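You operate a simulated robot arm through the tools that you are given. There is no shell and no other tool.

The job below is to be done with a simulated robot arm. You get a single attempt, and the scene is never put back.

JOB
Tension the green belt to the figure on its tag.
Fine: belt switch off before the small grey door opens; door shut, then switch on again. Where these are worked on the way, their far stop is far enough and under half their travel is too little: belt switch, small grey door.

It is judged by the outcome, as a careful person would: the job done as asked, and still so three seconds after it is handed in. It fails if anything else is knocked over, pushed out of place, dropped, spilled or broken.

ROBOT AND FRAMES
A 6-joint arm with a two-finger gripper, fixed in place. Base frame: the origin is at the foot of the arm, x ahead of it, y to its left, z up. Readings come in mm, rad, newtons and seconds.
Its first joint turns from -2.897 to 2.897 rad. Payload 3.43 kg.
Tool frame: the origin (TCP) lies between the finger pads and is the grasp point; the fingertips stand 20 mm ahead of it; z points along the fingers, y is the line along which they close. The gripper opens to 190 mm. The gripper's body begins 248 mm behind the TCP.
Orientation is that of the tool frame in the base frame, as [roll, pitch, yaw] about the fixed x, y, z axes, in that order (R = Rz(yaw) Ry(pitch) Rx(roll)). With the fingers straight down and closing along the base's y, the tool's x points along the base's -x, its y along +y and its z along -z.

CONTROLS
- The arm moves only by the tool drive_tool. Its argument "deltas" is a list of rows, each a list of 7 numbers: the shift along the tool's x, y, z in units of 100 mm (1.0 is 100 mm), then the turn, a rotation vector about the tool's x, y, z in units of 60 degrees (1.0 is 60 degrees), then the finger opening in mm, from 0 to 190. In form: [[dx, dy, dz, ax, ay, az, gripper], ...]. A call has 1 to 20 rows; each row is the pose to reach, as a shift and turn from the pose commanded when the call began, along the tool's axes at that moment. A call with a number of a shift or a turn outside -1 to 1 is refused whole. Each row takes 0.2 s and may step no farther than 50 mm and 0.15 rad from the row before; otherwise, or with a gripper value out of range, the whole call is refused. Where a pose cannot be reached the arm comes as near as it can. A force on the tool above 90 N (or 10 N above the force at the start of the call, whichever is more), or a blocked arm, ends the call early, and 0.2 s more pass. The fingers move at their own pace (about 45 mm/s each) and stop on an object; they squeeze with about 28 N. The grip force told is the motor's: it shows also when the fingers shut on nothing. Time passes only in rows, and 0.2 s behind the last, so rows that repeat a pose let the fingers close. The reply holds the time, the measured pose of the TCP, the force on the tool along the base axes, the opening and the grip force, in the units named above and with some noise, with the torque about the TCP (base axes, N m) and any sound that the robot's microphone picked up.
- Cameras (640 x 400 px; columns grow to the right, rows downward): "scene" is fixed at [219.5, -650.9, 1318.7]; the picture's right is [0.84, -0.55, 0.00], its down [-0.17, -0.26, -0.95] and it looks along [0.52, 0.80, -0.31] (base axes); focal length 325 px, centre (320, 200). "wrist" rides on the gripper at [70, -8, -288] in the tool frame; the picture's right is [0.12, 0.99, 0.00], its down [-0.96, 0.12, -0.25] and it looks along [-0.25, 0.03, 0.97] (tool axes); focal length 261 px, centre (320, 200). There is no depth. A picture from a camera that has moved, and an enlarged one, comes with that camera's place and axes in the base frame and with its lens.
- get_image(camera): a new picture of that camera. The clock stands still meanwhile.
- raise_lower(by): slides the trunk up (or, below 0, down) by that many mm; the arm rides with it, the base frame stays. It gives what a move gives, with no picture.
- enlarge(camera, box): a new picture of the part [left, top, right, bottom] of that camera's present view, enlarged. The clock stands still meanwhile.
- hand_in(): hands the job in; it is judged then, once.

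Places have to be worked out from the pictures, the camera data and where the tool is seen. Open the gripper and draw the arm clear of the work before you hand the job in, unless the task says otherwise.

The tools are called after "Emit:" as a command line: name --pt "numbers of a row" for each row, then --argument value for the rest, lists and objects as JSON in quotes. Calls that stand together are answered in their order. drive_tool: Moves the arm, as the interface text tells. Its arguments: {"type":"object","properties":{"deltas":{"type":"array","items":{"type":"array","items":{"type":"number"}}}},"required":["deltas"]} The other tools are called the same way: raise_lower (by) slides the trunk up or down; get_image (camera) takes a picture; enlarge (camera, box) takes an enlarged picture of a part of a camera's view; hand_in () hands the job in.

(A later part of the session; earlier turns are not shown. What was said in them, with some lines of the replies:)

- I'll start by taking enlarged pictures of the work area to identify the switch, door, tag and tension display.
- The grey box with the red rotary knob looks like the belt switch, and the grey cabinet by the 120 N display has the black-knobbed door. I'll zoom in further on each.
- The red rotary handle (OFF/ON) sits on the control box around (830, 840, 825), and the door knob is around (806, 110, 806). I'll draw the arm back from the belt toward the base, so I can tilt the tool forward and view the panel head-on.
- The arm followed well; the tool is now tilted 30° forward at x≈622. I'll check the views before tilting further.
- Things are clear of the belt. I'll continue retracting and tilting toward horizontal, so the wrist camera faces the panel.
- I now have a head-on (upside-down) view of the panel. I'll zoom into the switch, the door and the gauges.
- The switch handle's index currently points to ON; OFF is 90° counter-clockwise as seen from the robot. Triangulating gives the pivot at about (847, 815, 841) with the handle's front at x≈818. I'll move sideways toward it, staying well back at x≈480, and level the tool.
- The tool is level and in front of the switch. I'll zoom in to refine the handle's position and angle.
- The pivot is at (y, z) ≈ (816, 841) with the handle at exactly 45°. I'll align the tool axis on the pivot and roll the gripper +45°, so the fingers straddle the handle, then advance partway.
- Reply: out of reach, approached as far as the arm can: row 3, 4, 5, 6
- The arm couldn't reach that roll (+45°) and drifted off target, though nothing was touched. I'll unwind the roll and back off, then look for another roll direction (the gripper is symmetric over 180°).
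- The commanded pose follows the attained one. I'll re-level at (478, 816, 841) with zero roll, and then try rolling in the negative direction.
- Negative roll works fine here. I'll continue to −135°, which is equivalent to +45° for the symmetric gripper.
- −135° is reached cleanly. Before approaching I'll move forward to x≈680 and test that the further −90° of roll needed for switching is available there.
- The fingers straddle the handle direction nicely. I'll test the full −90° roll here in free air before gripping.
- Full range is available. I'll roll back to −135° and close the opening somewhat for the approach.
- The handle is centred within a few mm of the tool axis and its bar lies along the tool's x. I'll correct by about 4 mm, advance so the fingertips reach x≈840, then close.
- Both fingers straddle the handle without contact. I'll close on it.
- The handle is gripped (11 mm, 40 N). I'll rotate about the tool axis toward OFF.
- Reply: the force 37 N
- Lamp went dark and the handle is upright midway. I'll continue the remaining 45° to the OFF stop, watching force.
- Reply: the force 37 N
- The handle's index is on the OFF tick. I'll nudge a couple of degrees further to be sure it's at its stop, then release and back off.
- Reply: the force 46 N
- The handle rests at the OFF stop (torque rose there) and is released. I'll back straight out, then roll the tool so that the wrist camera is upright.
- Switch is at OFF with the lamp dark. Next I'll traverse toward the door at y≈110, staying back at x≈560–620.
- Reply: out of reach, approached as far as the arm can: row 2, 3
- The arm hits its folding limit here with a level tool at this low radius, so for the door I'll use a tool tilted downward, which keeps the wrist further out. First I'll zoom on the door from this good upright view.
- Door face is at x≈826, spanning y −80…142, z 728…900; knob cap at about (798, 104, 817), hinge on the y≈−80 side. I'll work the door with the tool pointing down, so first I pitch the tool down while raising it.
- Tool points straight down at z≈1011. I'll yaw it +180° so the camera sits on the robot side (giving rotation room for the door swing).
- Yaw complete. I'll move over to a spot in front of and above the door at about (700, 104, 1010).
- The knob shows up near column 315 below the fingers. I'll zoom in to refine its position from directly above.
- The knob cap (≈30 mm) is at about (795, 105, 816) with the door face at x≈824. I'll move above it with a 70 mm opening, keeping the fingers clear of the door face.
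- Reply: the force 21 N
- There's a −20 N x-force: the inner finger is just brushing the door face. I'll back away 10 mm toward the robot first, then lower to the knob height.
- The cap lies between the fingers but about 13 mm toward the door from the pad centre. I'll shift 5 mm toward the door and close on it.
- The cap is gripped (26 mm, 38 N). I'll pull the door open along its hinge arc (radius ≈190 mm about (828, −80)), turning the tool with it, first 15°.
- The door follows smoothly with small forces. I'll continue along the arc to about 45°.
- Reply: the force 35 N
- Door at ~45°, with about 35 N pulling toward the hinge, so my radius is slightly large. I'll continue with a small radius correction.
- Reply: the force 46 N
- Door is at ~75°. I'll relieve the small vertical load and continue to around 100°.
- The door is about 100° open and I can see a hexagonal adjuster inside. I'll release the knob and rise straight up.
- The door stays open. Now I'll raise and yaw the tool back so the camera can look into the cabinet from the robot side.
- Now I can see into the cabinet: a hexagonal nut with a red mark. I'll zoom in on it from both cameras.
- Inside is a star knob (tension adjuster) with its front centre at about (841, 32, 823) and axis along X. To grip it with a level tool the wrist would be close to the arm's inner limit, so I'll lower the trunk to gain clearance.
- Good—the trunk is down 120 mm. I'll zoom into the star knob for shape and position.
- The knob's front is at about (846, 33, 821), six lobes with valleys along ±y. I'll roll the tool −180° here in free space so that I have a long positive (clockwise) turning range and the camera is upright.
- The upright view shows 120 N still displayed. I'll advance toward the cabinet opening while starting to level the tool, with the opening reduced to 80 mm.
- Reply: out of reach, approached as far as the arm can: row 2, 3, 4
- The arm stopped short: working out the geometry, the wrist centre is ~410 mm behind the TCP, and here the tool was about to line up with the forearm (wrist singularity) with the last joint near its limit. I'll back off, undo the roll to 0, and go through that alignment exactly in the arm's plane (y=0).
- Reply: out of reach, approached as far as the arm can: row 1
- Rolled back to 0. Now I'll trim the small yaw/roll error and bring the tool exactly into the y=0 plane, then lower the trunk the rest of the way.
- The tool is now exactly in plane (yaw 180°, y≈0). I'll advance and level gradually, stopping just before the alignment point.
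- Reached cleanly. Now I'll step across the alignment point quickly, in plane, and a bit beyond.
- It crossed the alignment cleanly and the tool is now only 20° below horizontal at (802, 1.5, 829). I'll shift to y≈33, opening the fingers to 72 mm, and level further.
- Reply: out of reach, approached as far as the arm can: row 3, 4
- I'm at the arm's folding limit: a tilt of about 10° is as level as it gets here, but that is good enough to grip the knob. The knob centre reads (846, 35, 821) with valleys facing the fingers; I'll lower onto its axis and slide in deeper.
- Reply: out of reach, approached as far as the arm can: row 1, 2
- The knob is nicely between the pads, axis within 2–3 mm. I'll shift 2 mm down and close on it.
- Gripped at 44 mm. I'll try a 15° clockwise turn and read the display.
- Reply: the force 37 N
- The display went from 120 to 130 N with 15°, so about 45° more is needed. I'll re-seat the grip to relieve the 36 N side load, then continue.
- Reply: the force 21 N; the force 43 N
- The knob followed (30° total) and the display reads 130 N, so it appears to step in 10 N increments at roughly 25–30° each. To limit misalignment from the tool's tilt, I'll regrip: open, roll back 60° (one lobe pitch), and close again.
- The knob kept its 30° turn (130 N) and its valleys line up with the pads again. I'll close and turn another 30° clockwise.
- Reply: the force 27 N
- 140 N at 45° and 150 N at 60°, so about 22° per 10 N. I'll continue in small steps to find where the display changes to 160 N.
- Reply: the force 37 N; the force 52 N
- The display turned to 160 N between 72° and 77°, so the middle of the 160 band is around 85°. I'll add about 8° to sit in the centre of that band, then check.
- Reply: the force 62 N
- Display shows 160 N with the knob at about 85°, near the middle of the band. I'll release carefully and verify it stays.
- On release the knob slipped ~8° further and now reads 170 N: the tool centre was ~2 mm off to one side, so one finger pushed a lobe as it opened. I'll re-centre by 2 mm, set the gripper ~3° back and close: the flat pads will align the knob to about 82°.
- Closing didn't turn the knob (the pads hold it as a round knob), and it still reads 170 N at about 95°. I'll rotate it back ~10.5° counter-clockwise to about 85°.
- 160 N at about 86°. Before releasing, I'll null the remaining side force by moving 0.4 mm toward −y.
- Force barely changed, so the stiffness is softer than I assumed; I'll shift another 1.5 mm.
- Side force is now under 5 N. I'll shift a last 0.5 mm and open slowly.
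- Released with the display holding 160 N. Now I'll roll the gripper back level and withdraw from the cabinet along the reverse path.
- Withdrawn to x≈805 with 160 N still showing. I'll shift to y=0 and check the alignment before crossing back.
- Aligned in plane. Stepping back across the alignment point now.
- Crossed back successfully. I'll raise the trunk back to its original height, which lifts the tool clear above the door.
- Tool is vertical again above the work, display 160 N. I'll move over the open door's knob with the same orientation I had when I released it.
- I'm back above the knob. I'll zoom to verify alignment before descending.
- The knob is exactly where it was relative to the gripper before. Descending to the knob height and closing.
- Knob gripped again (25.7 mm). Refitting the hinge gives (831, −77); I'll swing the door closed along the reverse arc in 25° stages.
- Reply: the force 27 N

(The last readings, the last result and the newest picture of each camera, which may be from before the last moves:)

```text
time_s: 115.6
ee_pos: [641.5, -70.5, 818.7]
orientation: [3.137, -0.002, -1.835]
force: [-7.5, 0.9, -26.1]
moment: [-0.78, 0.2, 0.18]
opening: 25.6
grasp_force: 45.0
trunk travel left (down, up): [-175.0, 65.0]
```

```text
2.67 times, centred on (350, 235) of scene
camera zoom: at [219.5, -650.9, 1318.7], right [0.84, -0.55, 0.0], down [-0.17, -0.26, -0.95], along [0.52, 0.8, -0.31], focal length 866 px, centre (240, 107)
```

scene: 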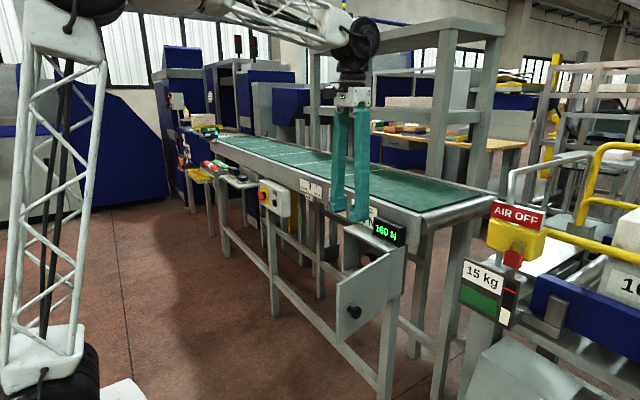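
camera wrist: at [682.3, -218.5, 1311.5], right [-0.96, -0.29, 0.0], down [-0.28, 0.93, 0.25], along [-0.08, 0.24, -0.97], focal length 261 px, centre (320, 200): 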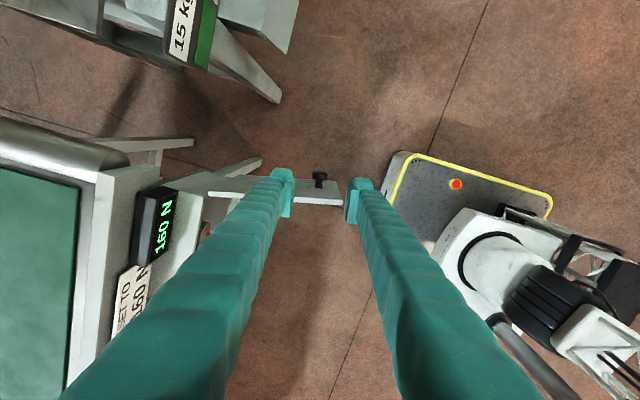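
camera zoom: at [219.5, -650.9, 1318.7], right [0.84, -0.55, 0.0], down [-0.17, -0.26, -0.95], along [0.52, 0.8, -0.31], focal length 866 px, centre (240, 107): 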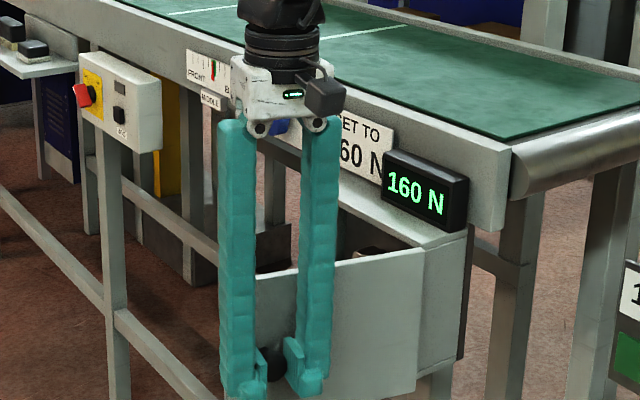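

The door follows and loads are small. I'll continue closing to about 25° open.

Emit:
drive_tool --pt "-0.161 0.034 0.01 0 0 0.083 15" --pt "-0.324 0.053 0.02 0 0 0.167 15" --pt "-0.489 0.058 0.02 0 0 0.25 15" --pt "-0.653 0.048 0.02 0 0 0.333 15" --pt "-0.816 0.025 0.02 0 0 0.417 15"

Emit:
drive_tool --pt "-0.161 0.034 0 0 0 0.083 15" --pt "-0.324 0.053 0 0 0 0.167 15" --pt "-0.489 0.058 0 0 0 0.25 15" --pt "-0.653 0.048 0 0 0 0.333 15" --pt "-0.816 0.025 0 0 0 0.417 15"

Emit:
enlarge --camera "scene" --box '[270, 160, 430, 310]'

```text
time_s: 116.8
ee_pos: [662.0, 7.3, 817.7]
orientation: [3.14, -0.001, -2.273]
force: [3.1, -1.4, -0.9]
moment: [-0.26, 0.21, 0.16]
opening: 25.4
grasp_force: 45.7
trunk travel left (down, up): [-175.0, 65.0]
```

```text
time_s: 118.0
ee_pos: [713.6, 71.1, 817.7]
orientation: [3.141, -0.003, -2.709]
force: [19.5, -27.2, 3.8]
moment: [-0.11, 0.33, -0.19]
opening: 25.6
grasp_force: 45.1
trunk travel left (down, up): [-175.0, 65.0]
```

```text
2.67 times, centred on (350, 235) of scene
camera zoom: at [219.5, -650.9, 1318.7], right [0.84, -0.55, 0.0], down [-0.17, -0.26, -0.95], along [0.52, 0.8, -0.31], focal length 866 px, centre (240, 107)
```

zoom: 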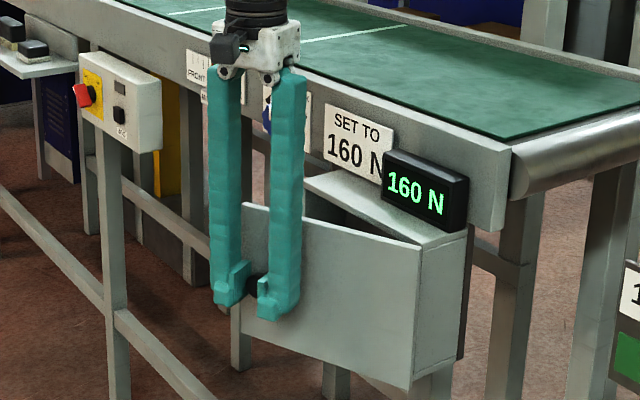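

About 25° remains. I'll close the rest with a slight radius correction and press gently at the end.

Emit:
drive_tool --pt "-0.161 0.01 0 0 0 0.083 15" --pt "-0.324 0.028 0 0 0 0.167 15" --pt "-0.489 0.032 0 0 0 0.25 15" --pt "-0.653 0.02 0 0 0 0.333 15" --pt "-0.816 -0.003 0 0 0 0.417 15" --pt "-0.816 -0.003 0 0 0 0.417 15"

Emit:
enlarge --camera "scene" --box '[270, 160, 430, 310]'

Emit:
get_image --camera "wrist"

```text
time_s: 119.4
ee_pos: [785.2, 106.4, 818.5]
orientation: [3.141, -0.007, 3.137]
force: [-28.2, -38.0, 16.8]
moment: [0.02, 0.1, -0.84]
opening: 25.4
grasp_force: 44.5
trunk travel left (down, up): [-175.0, 65.0]
```

```text
2.67 times, centred on (350, 235) of scene
camera zoom: at [219.5, -650.9, 1318.7], right [0.84, -0.55, 0.0], down [-0.17, -0.26, -0.95], along [0.52, 0.8, -0.31], focal length 866 px, centre (240, 107)
```

zoom: 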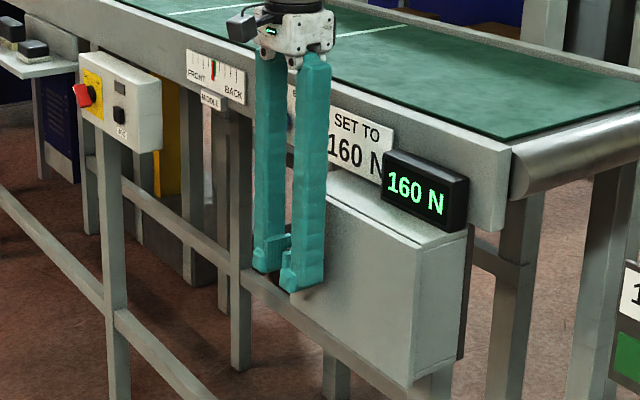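

```text
taken
camera wrist: at [716.9, 97.6, 1105.6], right [-0.11, 0.99, 0.0], down [0.96, 0.11, 0.24], along [0.24, 0.03, -0.97], focal length 261 px, centre (320, 200)
```

wrist: 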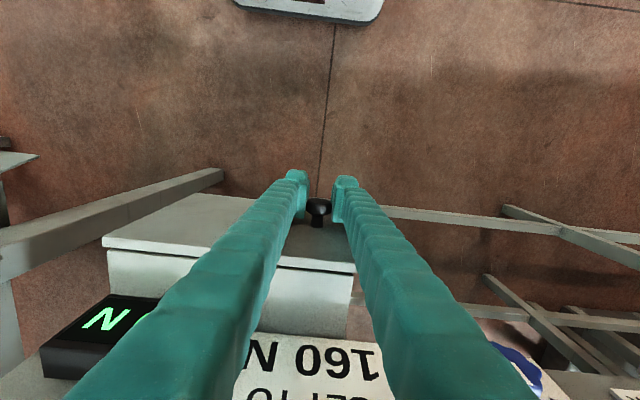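

The door appears shut (it's pressing back). I'll push 3 mm further to confirm it's fully closed while relieving the side load, then check.

Emit:
drive_tool --pt "-0.015 -0.015 0 0 0 0 15" --pt "-0.03 -0.03 0 0 0 0 15" --pt "-0.03 -0.03 0 0 0 0 15"

Emit:
enlarge --camera "wrist" --box '[100, 170, 380, 340]'

```text
time_s: 120.2
ee_pos: [788.4, 105.0, 817.1]
orientation: [3.141, -0.003, 3.141]
force: [-38.8, -5.3, -6.5]
moment: [0.05, 0.0, -0.05]
opening: 25.6
grasp_force: 45.4
trunk travel left (down, up): [-175.0, 65.0]
```

```text
2.29 times, centred on (240, 255) of wrist
camera zoom: at [719.5, 96.8, 1105.0], right [-0.12, 0.99, 0.0], down [0.96, 0.11, 0.24], along [0.24, 0.03, -0.97], focal length 596 px, centre (503, 74)
```

zoom: 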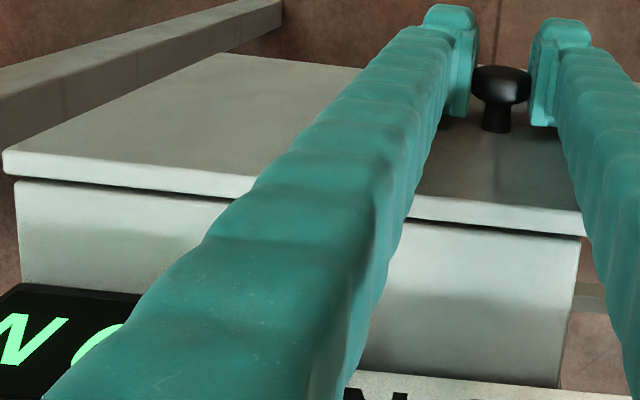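

The door is flush with an even gap all along. I'll ease off the pressure, release the knob and rise straight up.

Emit:
drive_tool --pt "0.015 0 0 0 0 0 15" --pt "0.015 0 0 0 0 0 40" --pt "0.015 0 0 0 0 0 70" --pt "0.015 0 0 0 0 0 70"

Emit:
drive_tool --pt "0.03 0 -0.3 0 0 0 70" --pt "0.05 0 -0.7 0 0 0 70" --pt "0.05 0 -1.0 0 0 0 70"

Emit:
drive_tool --pt "0.2 0 -0.3 0 0 0 70" --pt "0.5 0 -0.7 0 0 0 70" --pt "0.9 0 -0.9 0 0 0 70"

Emit:
get_image --camera "wrist"

Emit:
enlarge --camera "scene" --box '[270, 160, 430, 310]'

```text
time_s: 121.2
ee_pos: [787.7, 103.7, 817.5]
orientation: [-3.141, -0.001, 3.137]
force: [0.8, -0.4, -0.4]
moment: [0.03, -0.02, -0.01]
opening: 69.9
grasp_force: 0.0
trunk travel left (down, up): [-175.0, 65.0]
```

```text
time_s: 122.0
ee_pos: [784.4, 105.0, 919.5]
orientation: [-3.142, -0.003, 3.139]
force: [0.1, -0.3, -1.4]
moment: [-0.02, 0.07, 0.01]
opening: 69.7
grasp_force: 0.2
trunk travel left (down, up): [-175.0, 65.0]
```

```text
time_s: 122.8
ee_pos: [692.5, 103.5, 1007.2]
orientation: [-3.141, -0.005, 3.139]
force: [1.3, 0.5, -1.3]
moment: [-0.04, 0.26, 0.02]
opening: 69.7
grasp_force: 0.1
trunk travel left (down, up): [-175.0, 65.0]
```

```text
taken
camera wrist: at [625.3, 96.0, 1294.5], right [-0.12, 0.99, 0.0], down [0.96, 0.11, 0.24], along [0.24, 0.03, -0.97], focal length 261 px, centre (320, 200)
```

wrist: 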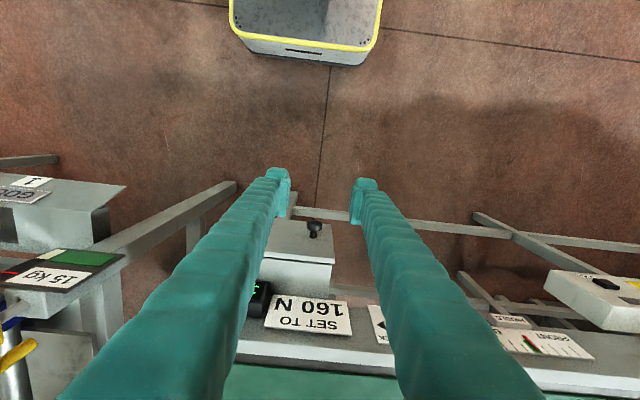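

```text
2.67 times, centred on (350, 235) of scene
camera zoom: at [219.5, -650.9, 1318.7], right [0.84, -0.55, 0.0], down [-0.17, -0.26, -0.95], along [0.52, 0.8, -0.31], focal length 866 px, centre (240, 107)
```

zoom: 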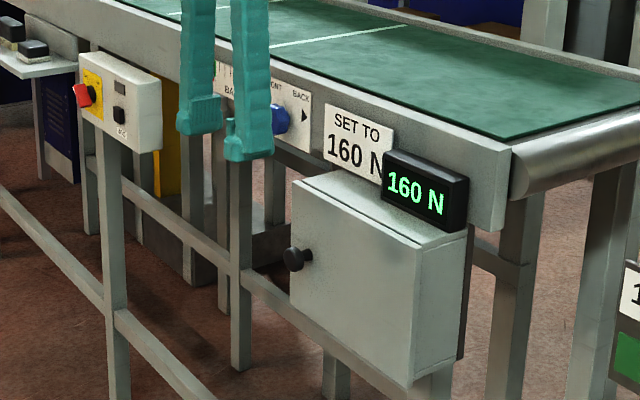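

The door is shut and the display shows 160 N. I'll take a closer look at the door gap to compare with the start.

Emit:
enlarge --camera "scene" --box '[330, 210, 415, 310]'

Emit:
enlarge --camera "wrist" --box '[240, 200, 360, 300]'

```text
4.00 times, centred on (372, 260) of scene
camera zoom: at [219.5, -650.9, 1318.7], right [0.84, -0.55, 0.0], down [-0.17, -0.26, -0.95], along [0.52, 0.8, -0.31], focal length 1298 px, centre (110, -40)
```

zoom: 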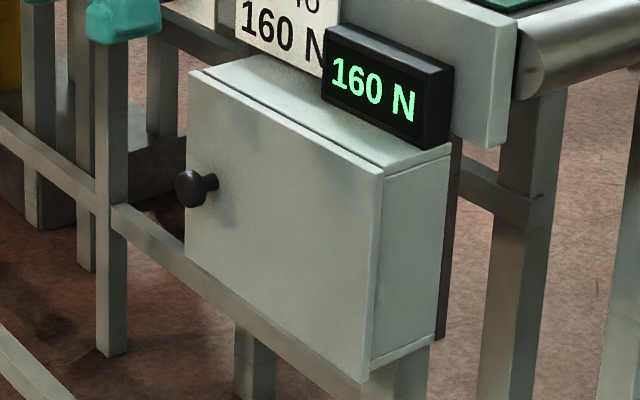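

```text
4.00 times, centred on (300, 250) of wrist
camera zoom: at [625.3, 96.0, 1294.5], right [-0.12, 0.99, 0.0], down [0.96, 0.11, 0.24], along [0.24, 0.03, -0.97], focal length 1043 px, centre (400, 0)
```

zoom: 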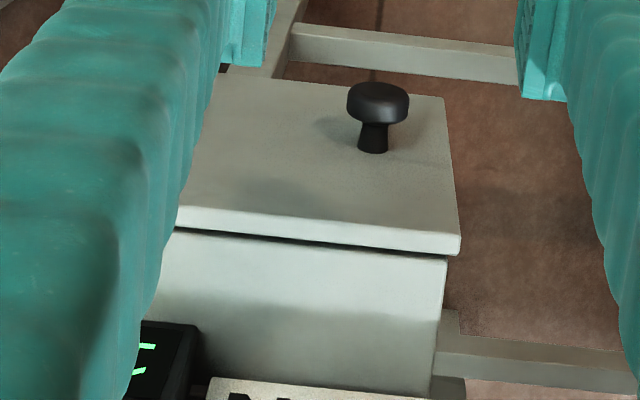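

The door is exactly as at the start. Now back to the switch: I'll traverse left at height with the tool pointing down.

Emit:
drive_tool --pt "0.07 0.35 0 0 0 0 90" --pt "0.14 0.7 0 0 0 0 110" --pt "0.2 1.0 0 0 0 0 120"

Emit:
drive_tool --pt "0.07 0.35 0 0 0 0 120" --pt "0.14 0.7 0 0 0 0 120" --pt "0.2 1.0 0 0 0 0 120"

Emit:
drive_tool --pt "0.07 0.35 0 0 0 0 120" --pt "0.14 0.7 0 0 0 0 120" --pt "0.2 1.0 0 0 0 0 120"

Emit:
drive_tool --pt "0.07 0.35 0 0 0 0 120" --pt "0.14 0.7 0 0 0 0 120" --pt "0.2 1.0 0 0 0 0 120"

Emit:
drive_tool --pt "0.07 0.35 0 0 0 0 120" --pt "0.14 0.7 0 0 0 0 120" --pt "0.2 1.0 0 0 0 0 120"

```text
time_s: 123.6
ee_pos: [674.3, 204.5, 1006.3]
orientation: [-3.141, -0.003, 3.139]
force: [-0.2, 0.5, -0.8]
moment: [0.11, 0.03, 0.0]
opening: 120.1
grasp_force: 0.0
trunk travel left (down, up): [-175.0, 65.0]
```

```text
time_s: 124.4
ee_pos: [654.3, 305.1, 1008.9]
orientation: [3.139, -0.003, 3.139]
force: [0.4, 0.0, 0.4]
moment: [0.11, -0.03, 0.02]
opening: 120.1
grasp_force: 0.2
trunk travel left (down, up): [-175.0, 65.0]
```

```text
time_s: 125.2
ee_pos: [635.9, 405.7, 1007.1]
orientation: [-3.141, -0.002, 3.139]
force: [0.7, -0.1, 0.8]
moment: [0.13, 0.05, -0.01]
opening: 119.9
grasp_force: 0.1
trunk travel left (down, up): [-175.0, 65.0]
```

```text
time_s: 126.0
ee_pos: [616.1, 504.6, 1008.9]
orientation: [-3.14, -0.004, 3.137]
force: [1.1, 0.0, 0.2]
moment: [0.12, 0.02, -0.07]
opening: 120.0
grasp_force: 0.0
trunk travel left (down, up): [-175.0, 65.0]
```

```text
time_s: 126.8
ee_pos: [598.6, 604.4, 1006.0]
orientation: [-3.141, -0.004, 3.139]
force: [0.1, -1.1, 0.2]
moment: [0.08, 0.03, -0.01]
opening: 120.1
grasp_force: 0.1
trunk travel left (down, up): [-175.0, 65.0]
```

Now at (599, 604, 1006). I'll yaw −180° so that the tool can be levelled with roll −180°, as before.

Emit:
drive_tool --pt "0 0 0 0 0 -0.14 120" --pt "0 0 0 0 0 -0.28 120" --pt "0 0 0 0 0 -0.42 120" --pt "0 0 0 0 0 -0.56 120" --pt "0 0 0 0 0 -0.7 120" --pt "0 0 0 0 0 -0.84 120" --pt "0 0 0 0 0 -0.98 120" --pt "0 0 0 0 0 -1.0 120"

Emit:
drive_tool --pt "0 0 0 0 0 -0.14 120" --pt "0 0 0 0 0 -0.28 120" --pt "0 0 0 0 0 -0.42 120" --pt "0 0 0 0 0 -0.56 120" --pt "0 0 0 0 0 -0.7 120" --pt "0 0 0 0 0 -0.84 120" --pt "0 0 0 0 0 -0.98 120" --pt "0 0 0 0 0 -1.0 120"

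Emit:
drive_tool --pt "0 0 0 0 0 -0.14 120" --pt "0 0 0 0 0 -0.28 120" --pt "0 0 0 0 0 -0.42 120" --pt "0 0 0 0 0 -0.56 120" --pt "0 0 0 0 0 -0.7 120" --pt "0 0 0 0 0 -0.84 120" --pt "0 0 0 0 0 -0.98 120" --pt "0 0 0 0 0 -1.0 120"

Emit:
drive_tool --pt "0 0 0 0 0.13 0 120" --pt "0 0 0.1 0 0.26 0 120" --pt "0 0 0.2 0 0.39 0 120" --pt "0 0 0.3 0 0.52 0 120" --pt "0 0 0.4 0 0.65 0 120" --pt "0 0 0.5 0 0.75 0 120"

```text
time_s: 128.6
ee_pos: [595.0, 603.9, 1006.8]
orientation: [3.139, -0.002, -2.098]
force: [0.7, 0.0, 0.0]
moment: [0.01, 0.03, 0.02]
opening: 120.0
grasp_force: 0.1
trunk travel left (down, up): [-175.0, 65.0]
```

```text
time_s: 130.4
ee_pos: [595.3, 604.8, 1007.6]
orientation: [3.138, 0.002, -1.05]
force: [0.4, 0.9, -0.9]
moment: [0.04, 0.01, -0.02]
opening: 120.0
grasp_force: 0.0
trunk travel left (down, up): [-175.0, 65.0]
```

```text
time_s: 132.2
ee_pos: [594.3, 603.6, 1009.1]
orientation: [-3.141, 0.003, -0.001]
force: [-0.1, 0.1, -0.2]
moment: [0.01, 0.0, 0.01]
opening: 120.0
grasp_force: 0.0
trunk travel left (down, up): [-175.0, 65.0]
```

```text
time_s: 133.6
ee_pos: [595.1, 604.0, 959.5]
orientation: [-3.138, -0.783, -0.005]
force: [0.1, -0.1, -0.2]
moment: [0.04, 0.04, 0.02]
opening: 120.0
grasp_force: 0.0
trunk travel left (down, up): [-175.0, 65.0]
```

Good. I'll finish levelling while moving toward y≈700, z≈850.

Emit:
drive_tool --pt "-0.12 -0.16 0.135 0 0.13 0 110" --pt "-0.25 -0.32 0.27 0 0.26 0 100" --pt "-0.37 -0.48 0.41 0 0.39 0 90" --pt "-0.49 -0.64 0.54 0 0.52 0 80" --pt "-0.62 -0.8 0.68 0 0.65 0 80" --pt "-0.74 -0.96 0.815 0 0.753 0 80"

Emit:
drive_tool --pt "0 -0.3 0 0 0 -0.14 80" --pt "0 -0.6 0 0 0 -0.28 80" --pt "0 -0.9 0 0 0 -0.42 80" --pt "0 -1.0 0 0 0 -0.56 80" --pt "0 -1.0 0 0 0 -0.7 80" --pt "0 -1.0 0 0 0 -0.75 80"

Emit:
get_image --camera "wrist"

Emit:
get_image --camera "scene"

```text
time_s: 135.0
ee_pos: [599.3, 700.7, 846.0]
orientation: [0.501, -1.569, 2.64]
force: [-0.2, 0.3, 0.5]
moment: [0.01, -0.07, -0.13]
opening: 80.2
grasp_force: 0.1
trunk travel left (down, up): [-175.0, 65.0]
```

```text
time_s: 136.4
ee_pos: [598.7, 799.7, 847.8]
orientation: [1.57, -0.784, 1.567]
force: [0.0, 0.2, -0.2]
moment: [0.0, 0.01, -0.02]
opening: 80.0
grasp_force: 0.0
trunk travel left (down, up): [-175.0, 65.0]
```

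```text
taken
camera wrist: at [312.2, 857.6, 891.3], right [0.0, -0.62, 0.79], down [-0.25, -0.76, -0.6], along [0.97, -0.2, -0.15], focal length 261 px, centre (320, 200)
```

wrist: 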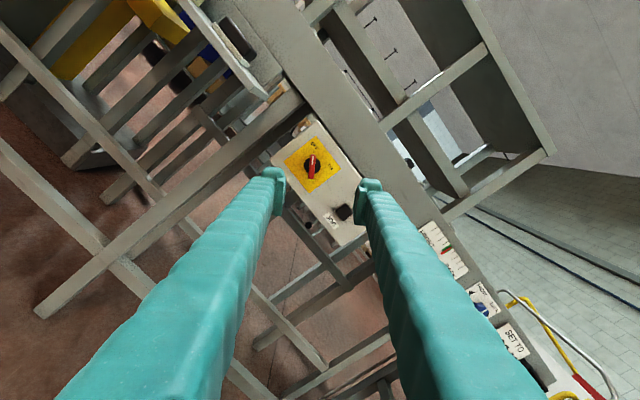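

```text
taken
```

scene: 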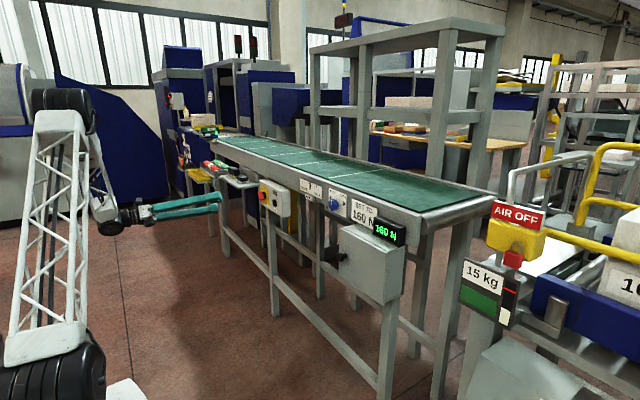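

Tool is level, rolled to match the handle's OFF angle. I'll centre on the pivot and advance to x≈759, then verify alignment.

Emit:
drive_tool --pt "0.02 -0.06 0.3 0 0 0 70" --pt "0.04 -0.12 0.6 0 0 0 70" --pt "0.05 -0.17 0.9 0 0 0 70"

Emit:
drive_tool --pt "0 0 0.3 0 0 0 70" --pt "0 0 0.6 0 0 0 70" --pt "0 0 0.7 0 0 0 70"

Emit:
enlarge --camera "wrist" --box '[260, 100, 400, 240]'

```text
time_s: 137.2
ee_pos: [691.9, 816.2, 838.8]
orientation: [1.571, -0.785, 1.568]
force: [-0.1, -0.4, 0.8]
moment: [0.01, 0.07, -0.06]
opening: 69.9
grasp_force: 0.0
trunk travel left (down, up): [-175.0, 65.0]
```

```text
time_s: 138.0
ee_pos: [761.3, 816.1, 839.6]
orientation: [1.571, -0.784, 1.567]
force: [0.6, 0.1, 0.2]
moment: [-0.03, -0.03, 0.0]
opening: 70.1
grasp_force: 0.1
trunk travel left (down, up): [-175.0, 65.0]
```

```text
2.86 times, centred on (330, 170) of wrist
camera zoom: at [474.9, 873.1, 883.2], right [0.0, -0.62, 0.79], down [-0.25, -0.76, -0.6], along [0.97, -0.2, -0.15], focal length 745 px, centre (291, 286)
```

zoom: 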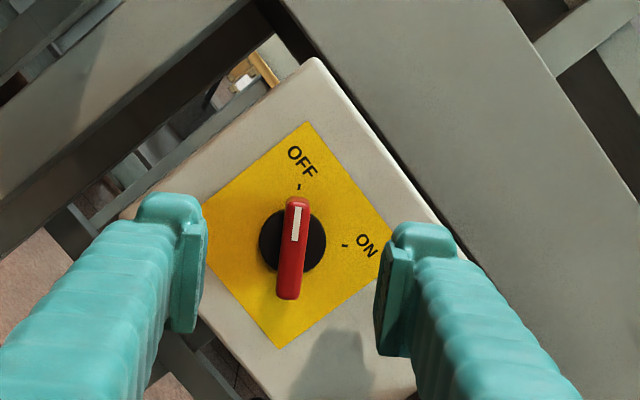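

Centred within 1 mm. Advancing and closing on the handle.

Emit:
drive_tool --pt "0 0.005 0.2 0 0 0 70" --pt "0 0.008 0.4 0 0 0 70" --pt "0 0.008 0.585 0 0 0 70"

Emit:
drive_tool --pt "0 0 0 0 0 0 40" --pt "0 0 0 0 0 0 20" --pt "0 0 0 0 0 0 5" --pt "0 0 0 0 0 0 5" --pt "0 0 0 0 0 0 5"

Emit:
enlarge --camera "wrist" --box '[260, 100, 400, 240]'

```text
time_s: 138.8
ee_pos: [818.1, 814.8, 839.5]
orientation: [1.57, -0.785, 1.568]
force: [-0.7, 0.2, -0.2]
moment: [-0.03, 0.01, -0.05]
opening: 70.3
grasp_force: 0.0
trunk travel left (down, up): [-175.0, 65.0]
```

```text
time_s: 140.0
ee_pos: [818.7, 812.8, 840.1]
orientation: [1.571, -0.785, 1.566]
force: [-0.9, -2.7, 1.6]
moment: [-0.01, -0.01, -0.05]
opening: 11.0
grasp_force: 40.5
trunk travel left (down, up): [-175.0, 65.0]
```

```text
2.86 times, centred on (330, 170) of wrist
camera zoom: at [531.7, 871.3, 882.5], right [0.0, -0.62, 0.79], down [-0.25, -0.76, -0.6], along [0.97, -0.2, -0.15], focal length 745 px, centre (291, 286)
```

zoom: 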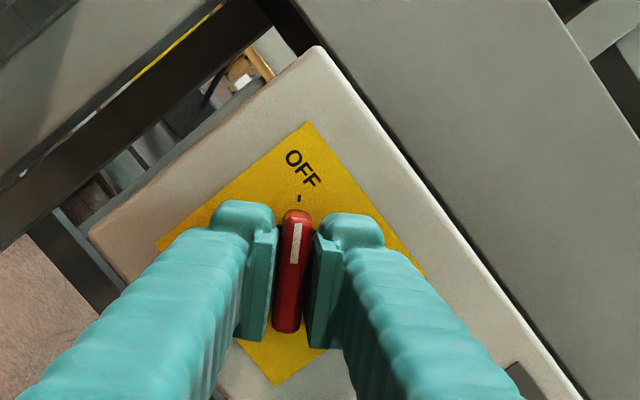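

Handle gripped and the door is shut, so I'll rotate back to ON (+90°).

Emit:
drive_tool --pt "0 0 0 0 0 0.1 5" --pt "0 0 0 0 0 0.2 5" --pt "0 0 0 0 0 0.3 5" --pt "0 0 0 0 0 0.4 5" --pt "0 0 0 0 0 0.5 5" --pt "0 0 0 0 0 0.6 5" --pt "0 0 0 0 0 0.7 5" --pt "0 0 0 0 0 0.75 5"

Emit:
drive_tool --pt "0 0 0 0 0 0.1 5" --pt "0 0 0 0 0 0.2 5" --pt "0 0 0 0 0 0.3 5" --pt "0 0 0 0 0 0.4 5" --pt "0 0 0 0 0 0.5 5" --pt "0 0 0 0 0 0.6 5" --pt "0 0 0 0 0 0.7 5" --pt "0 0 0 0 0 0.75 5"

Emit:
enlarge --camera "wrist" --box '[260, 60, 440, 240]'

```text
time_s: 141.8
ee_pos: [819.5, 814.4, 838.7]
orientation: [-2.084, -1.569, -1.059]
force: [9.3, 16.2, -0.1]
moment: [-0.04, 0.06, 0.15]
opening: 11.1
grasp_force: 44.3
trunk travel left (down, up): [-175.0, 65.0]
```

```text
time_s: 143.6
ee_pos: [819.5, 814.7, 839.0]
orientation: [-1.571, -0.786, -1.573]
force: [7.3, 30.7, 2.2]
moment: [-0.01, 0.05, 0.36]
opening: 11.1
grasp_force: 44.6
trunk travel left (down, up): [-175.0, 65.0]
```

```text
2.22 times, centred on (350, 150) of wrist
camera zoom: at [531.3, 773.0, 894.4], right [0.0, -0.79, -0.62], down [-0.25, 0.6, -0.76], along [0.97, 0.15, -0.19], focal length 579 px, centre (253, 311)
```

zoom: 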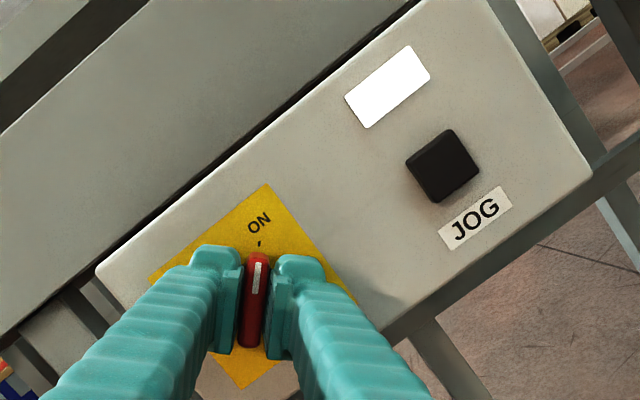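

The lamp is lit again and the index is on ON. I'll nudge it a couple of degrees to its stop, then release and withdraw.

Emit:
drive_tool --pt "0 0 0 0 0 0.03 5" --pt "0 0 0 0 0 0.06 5" --pt "0 0 0 0 0 0.06 5"

Emit:
drive_tool --pt "0 0 0 0 0 0 30" --pt "0 0 0 0 0 0 60" --pt "0 0 0 0 0 0 70" --pt "0 0 0 0 0 0 70"

Emit:
drive_tool --pt "0 0 -0.3 0 0 0 70" --pt "0 0 -0.7 0 0 0 70" --pt "0 0 -1.0 0 0 0 70"

Emit:
get_image --camera "wrist"

Emit:
get_image --camera "scene"

```text
time_s: 144.4
ee_pos: [818.4, 815.2, 838.6]
orientation: [-1.57, -0.725, -1.574]
force: [-6.3, 26.5, 0.6]
moment: [-1.18, -0.01, 0.17]
opening: 12.1
grasp_force: 45.3
trunk travel left (down, up): [-175.0, 65.0]
```

```text
time_s: 145.4
ee_pos: [818.9, 813.7, 840.0]
orientation: [-1.569, -0.723, -1.575]
force: [0.3, 0.7, -0.2]
moment: [0.02, 0.03, -0.04]
opening: 69.6
grasp_force: 0.2
trunk travel left (down, up): [-175.0, 65.0]
```

```text
time_s: 146.2
ee_pos: [719.5, 813.7, 839.1]
orientation: [-1.571, -0.723, -1.576]
force: [0.1, -0.4, -0.5]
moment: [-0.02, -0.04, 0.01]
opening: 69.7
grasp_force: 0.1
trunk travel left (down, up): [-175.0, 65.0]
```

```text
taken
camera wrist: at [431.4, 768.9, 891.4], right [0.0, -0.75, -0.67], down [-0.24, 0.65, -0.72], along [0.97, 0.16, -0.18], focal length 261 px, centre (320, 200)
```

wrist: 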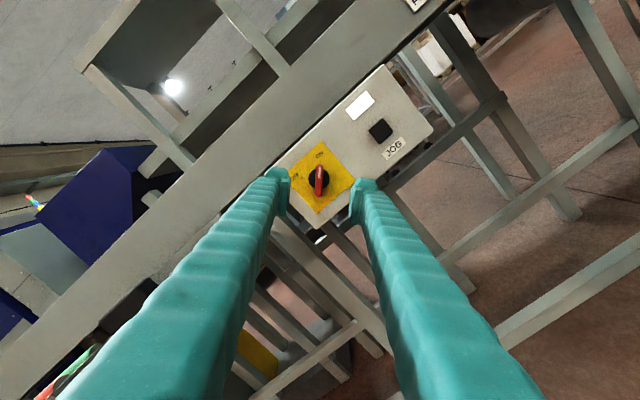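

```text
taken
```

scene: 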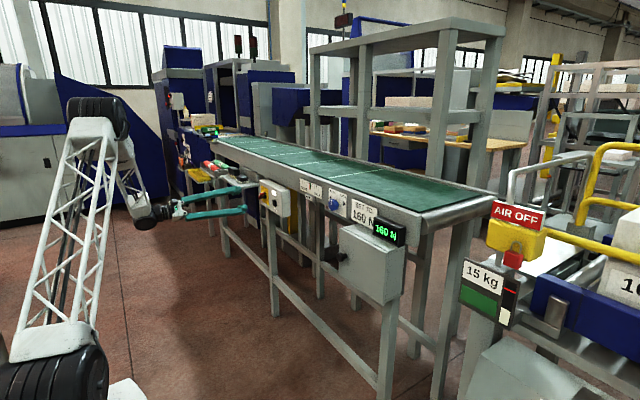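

Released and clear. I'll back away further and check everything once more close-up: switch, door, display, belt gauge and surrounding items.

Emit:
drive_tool --pt "0 0 -0.4 0 0 0 70" --pt "0 0 -0.8 0 0 0 70" --pt "0 0 -1.0 0 0 0 70"

Emit:
drive_tool --pt "0 0 -0.4 0 0 0 70" --pt "0 0 -0.8 0 0 0 70" --pt "0 0 -1.0 0 0 0 70" --pt "0 0 -1.0 0 0 0 70" --pt "0 0 -1.0 0 0 0 70"

Emit:
enlarge --camera "scene" --box '[240, 170, 320, 230]'

Emit:
enlarge --camera "scene" --box '[325, 180, 425, 310]'

Emit:
enlarge --camera "scene" --box '[160, 100, 320, 220]'

```text
time_s: 147.0
ee_pos: [619.2, 816.3, 837.9]
orientation: [-1.571, -0.723, -1.574]
force: [0.1, -0.6, -0.5]
moment: [0.0, -0.03, 0.03]
opening: 70.2
grasp_force: 0.0
trunk travel left (down, up): [-175.0, 65.0]
```

```text
time_s: 148.2
ee_pos: [520.1, 814.1, 838.5]
orientation: [-1.571, -0.722, -1.574]
force: [0.0, 0.7, 0.2]
moment: [-0.02, 0.0, 0.0]
opening: 69.8
grasp_force: 0.0
trunk travel left (down, up): [-175.0, 65.0]
```

```text
6.67 times, centred on (280, 200) of scene
camera zoom: at [219.5, -650.9, 1318.7], right [0.84, -0.55, 0.0], down [-0.17, -0.26, -0.95], along [0.52, 0.8, -0.31], focal length 2164 px, centre (587, 200)
```

zoom: 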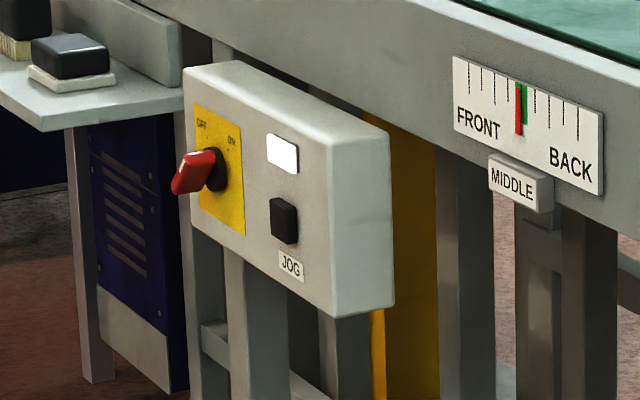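

```text
3.08 times, centred on (375, 245) of scene
camera zoom: at [219.5, -650.9, 1318.7], right [0.84, -0.55, 0.0], down [-0.17, -0.26, -0.95], along [0.52, 0.8, -0.31], focal length 999 px, centre (151, 62)
```

zoom: 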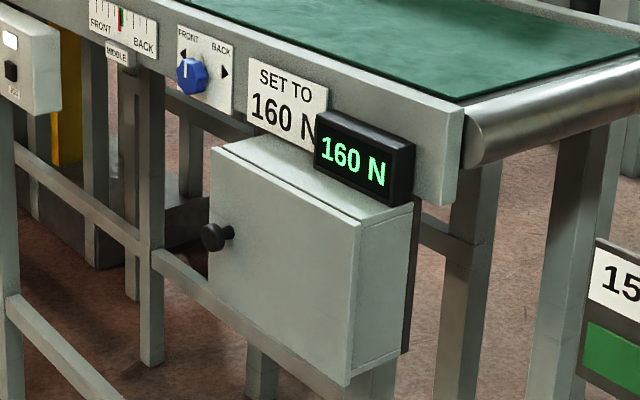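

```text
3.33 times, centred on (240, 160) of scene
camera zoom: at [219.5, -650.9, 1318.7], right [0.84, -0.55, 0.0], down [-0.17, -0.26, -0.95], along [0.52, 0.8, -0.31], focal length 1082 px, centre (587, 333)
```

zoom: 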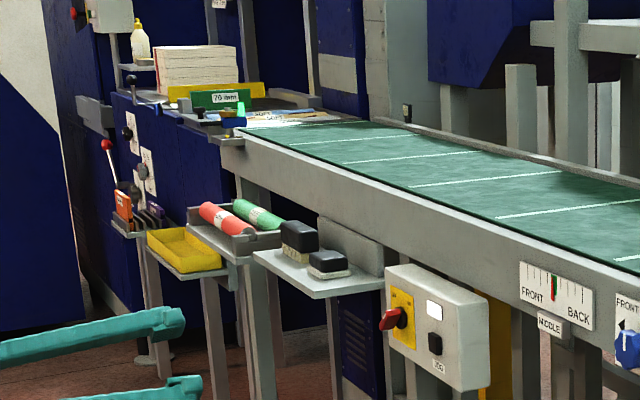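

Everything checks out: display 160 N, door shut, switch at ON with lamp lit, gauge and nearby items undisturbed. I'll open the gripper fully in free space as a last step.

Emit:
drive_tool --pt "0 0 0 0 0 0 100" --pt "0 0 0 0 0 0 130" --pt "0 0 0 0 0 0 150" --pt "0 0 0 0 0 0 150" --pt "0 0 0 0 0 0 150"

Emit:
enlarge --camera "scene" --box '[240, 170, 420, 300]'

```text
time_s: 149.4
ee_pos: [520.7, 814.8, 838.5]
orientation: [-1.573, -0.723, -1.575]
force: [0.4, 0.5, 0.4]
moment: [0.0, 0.02, -0.02]
opening: 149.9
grasp_force: 0.1
trunk travel left (down, up): [-175.0, 65.0]
```

```text
3.08 times, centred on (330, 235) of scene
camera zoom: at [219.5, -650.9, 1318.7], right [0.84, -0.55, 0.0], down [-0.17, -0.26, -0.95], along [0.52, 0.8, -0.31], focal length 999 px, centre (289, 92)
```

zoom: 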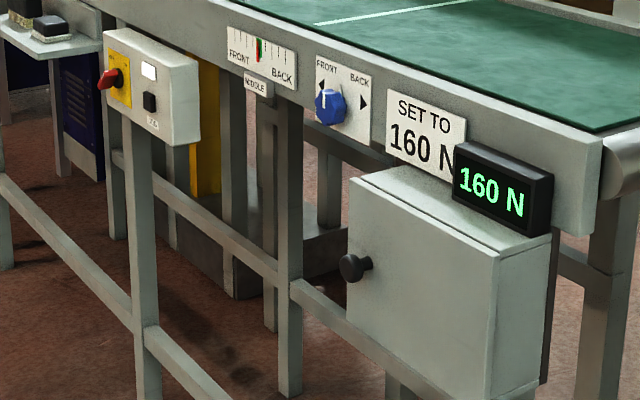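

The belt is set to 160 N, the door is shut, the switch is back on, and the arm is clear with the gripper open. Handing in.

Emit:
hand_in

```text
The job is handed in.
```

The green belt is tensioned to the 160 N on its tag, up from 120 N. The display still read 160 N at the last check before I handed in.

- **Order of work:** I turned the belt switch to OFF before opening the small grey door. I shut the door fully before turning the switch back to ON. The switch went to its stop both ways, and its lamp is lit again.
- **Door opening:** I opened the door about 100° and did not push it to a stop.
- **Tension accuracy:** The display appears to step in 10 N increments. I set the knob near the middle of the range that shows 160, so the true value is probably within a few newtons. The knob slipped to 170 N once when I released it. I turned it back, re-centred the grip, and it held at 160 on the second release.
- **Contact:** One finger briefly brushed the door face, at about 20 N, while I was lining up on the door's knob. I backed off straight away, and the door looks the same as at the start. In the final pictures nothing else appears moved or knocked over.

The arm is drawn back from the work with the gripper open.
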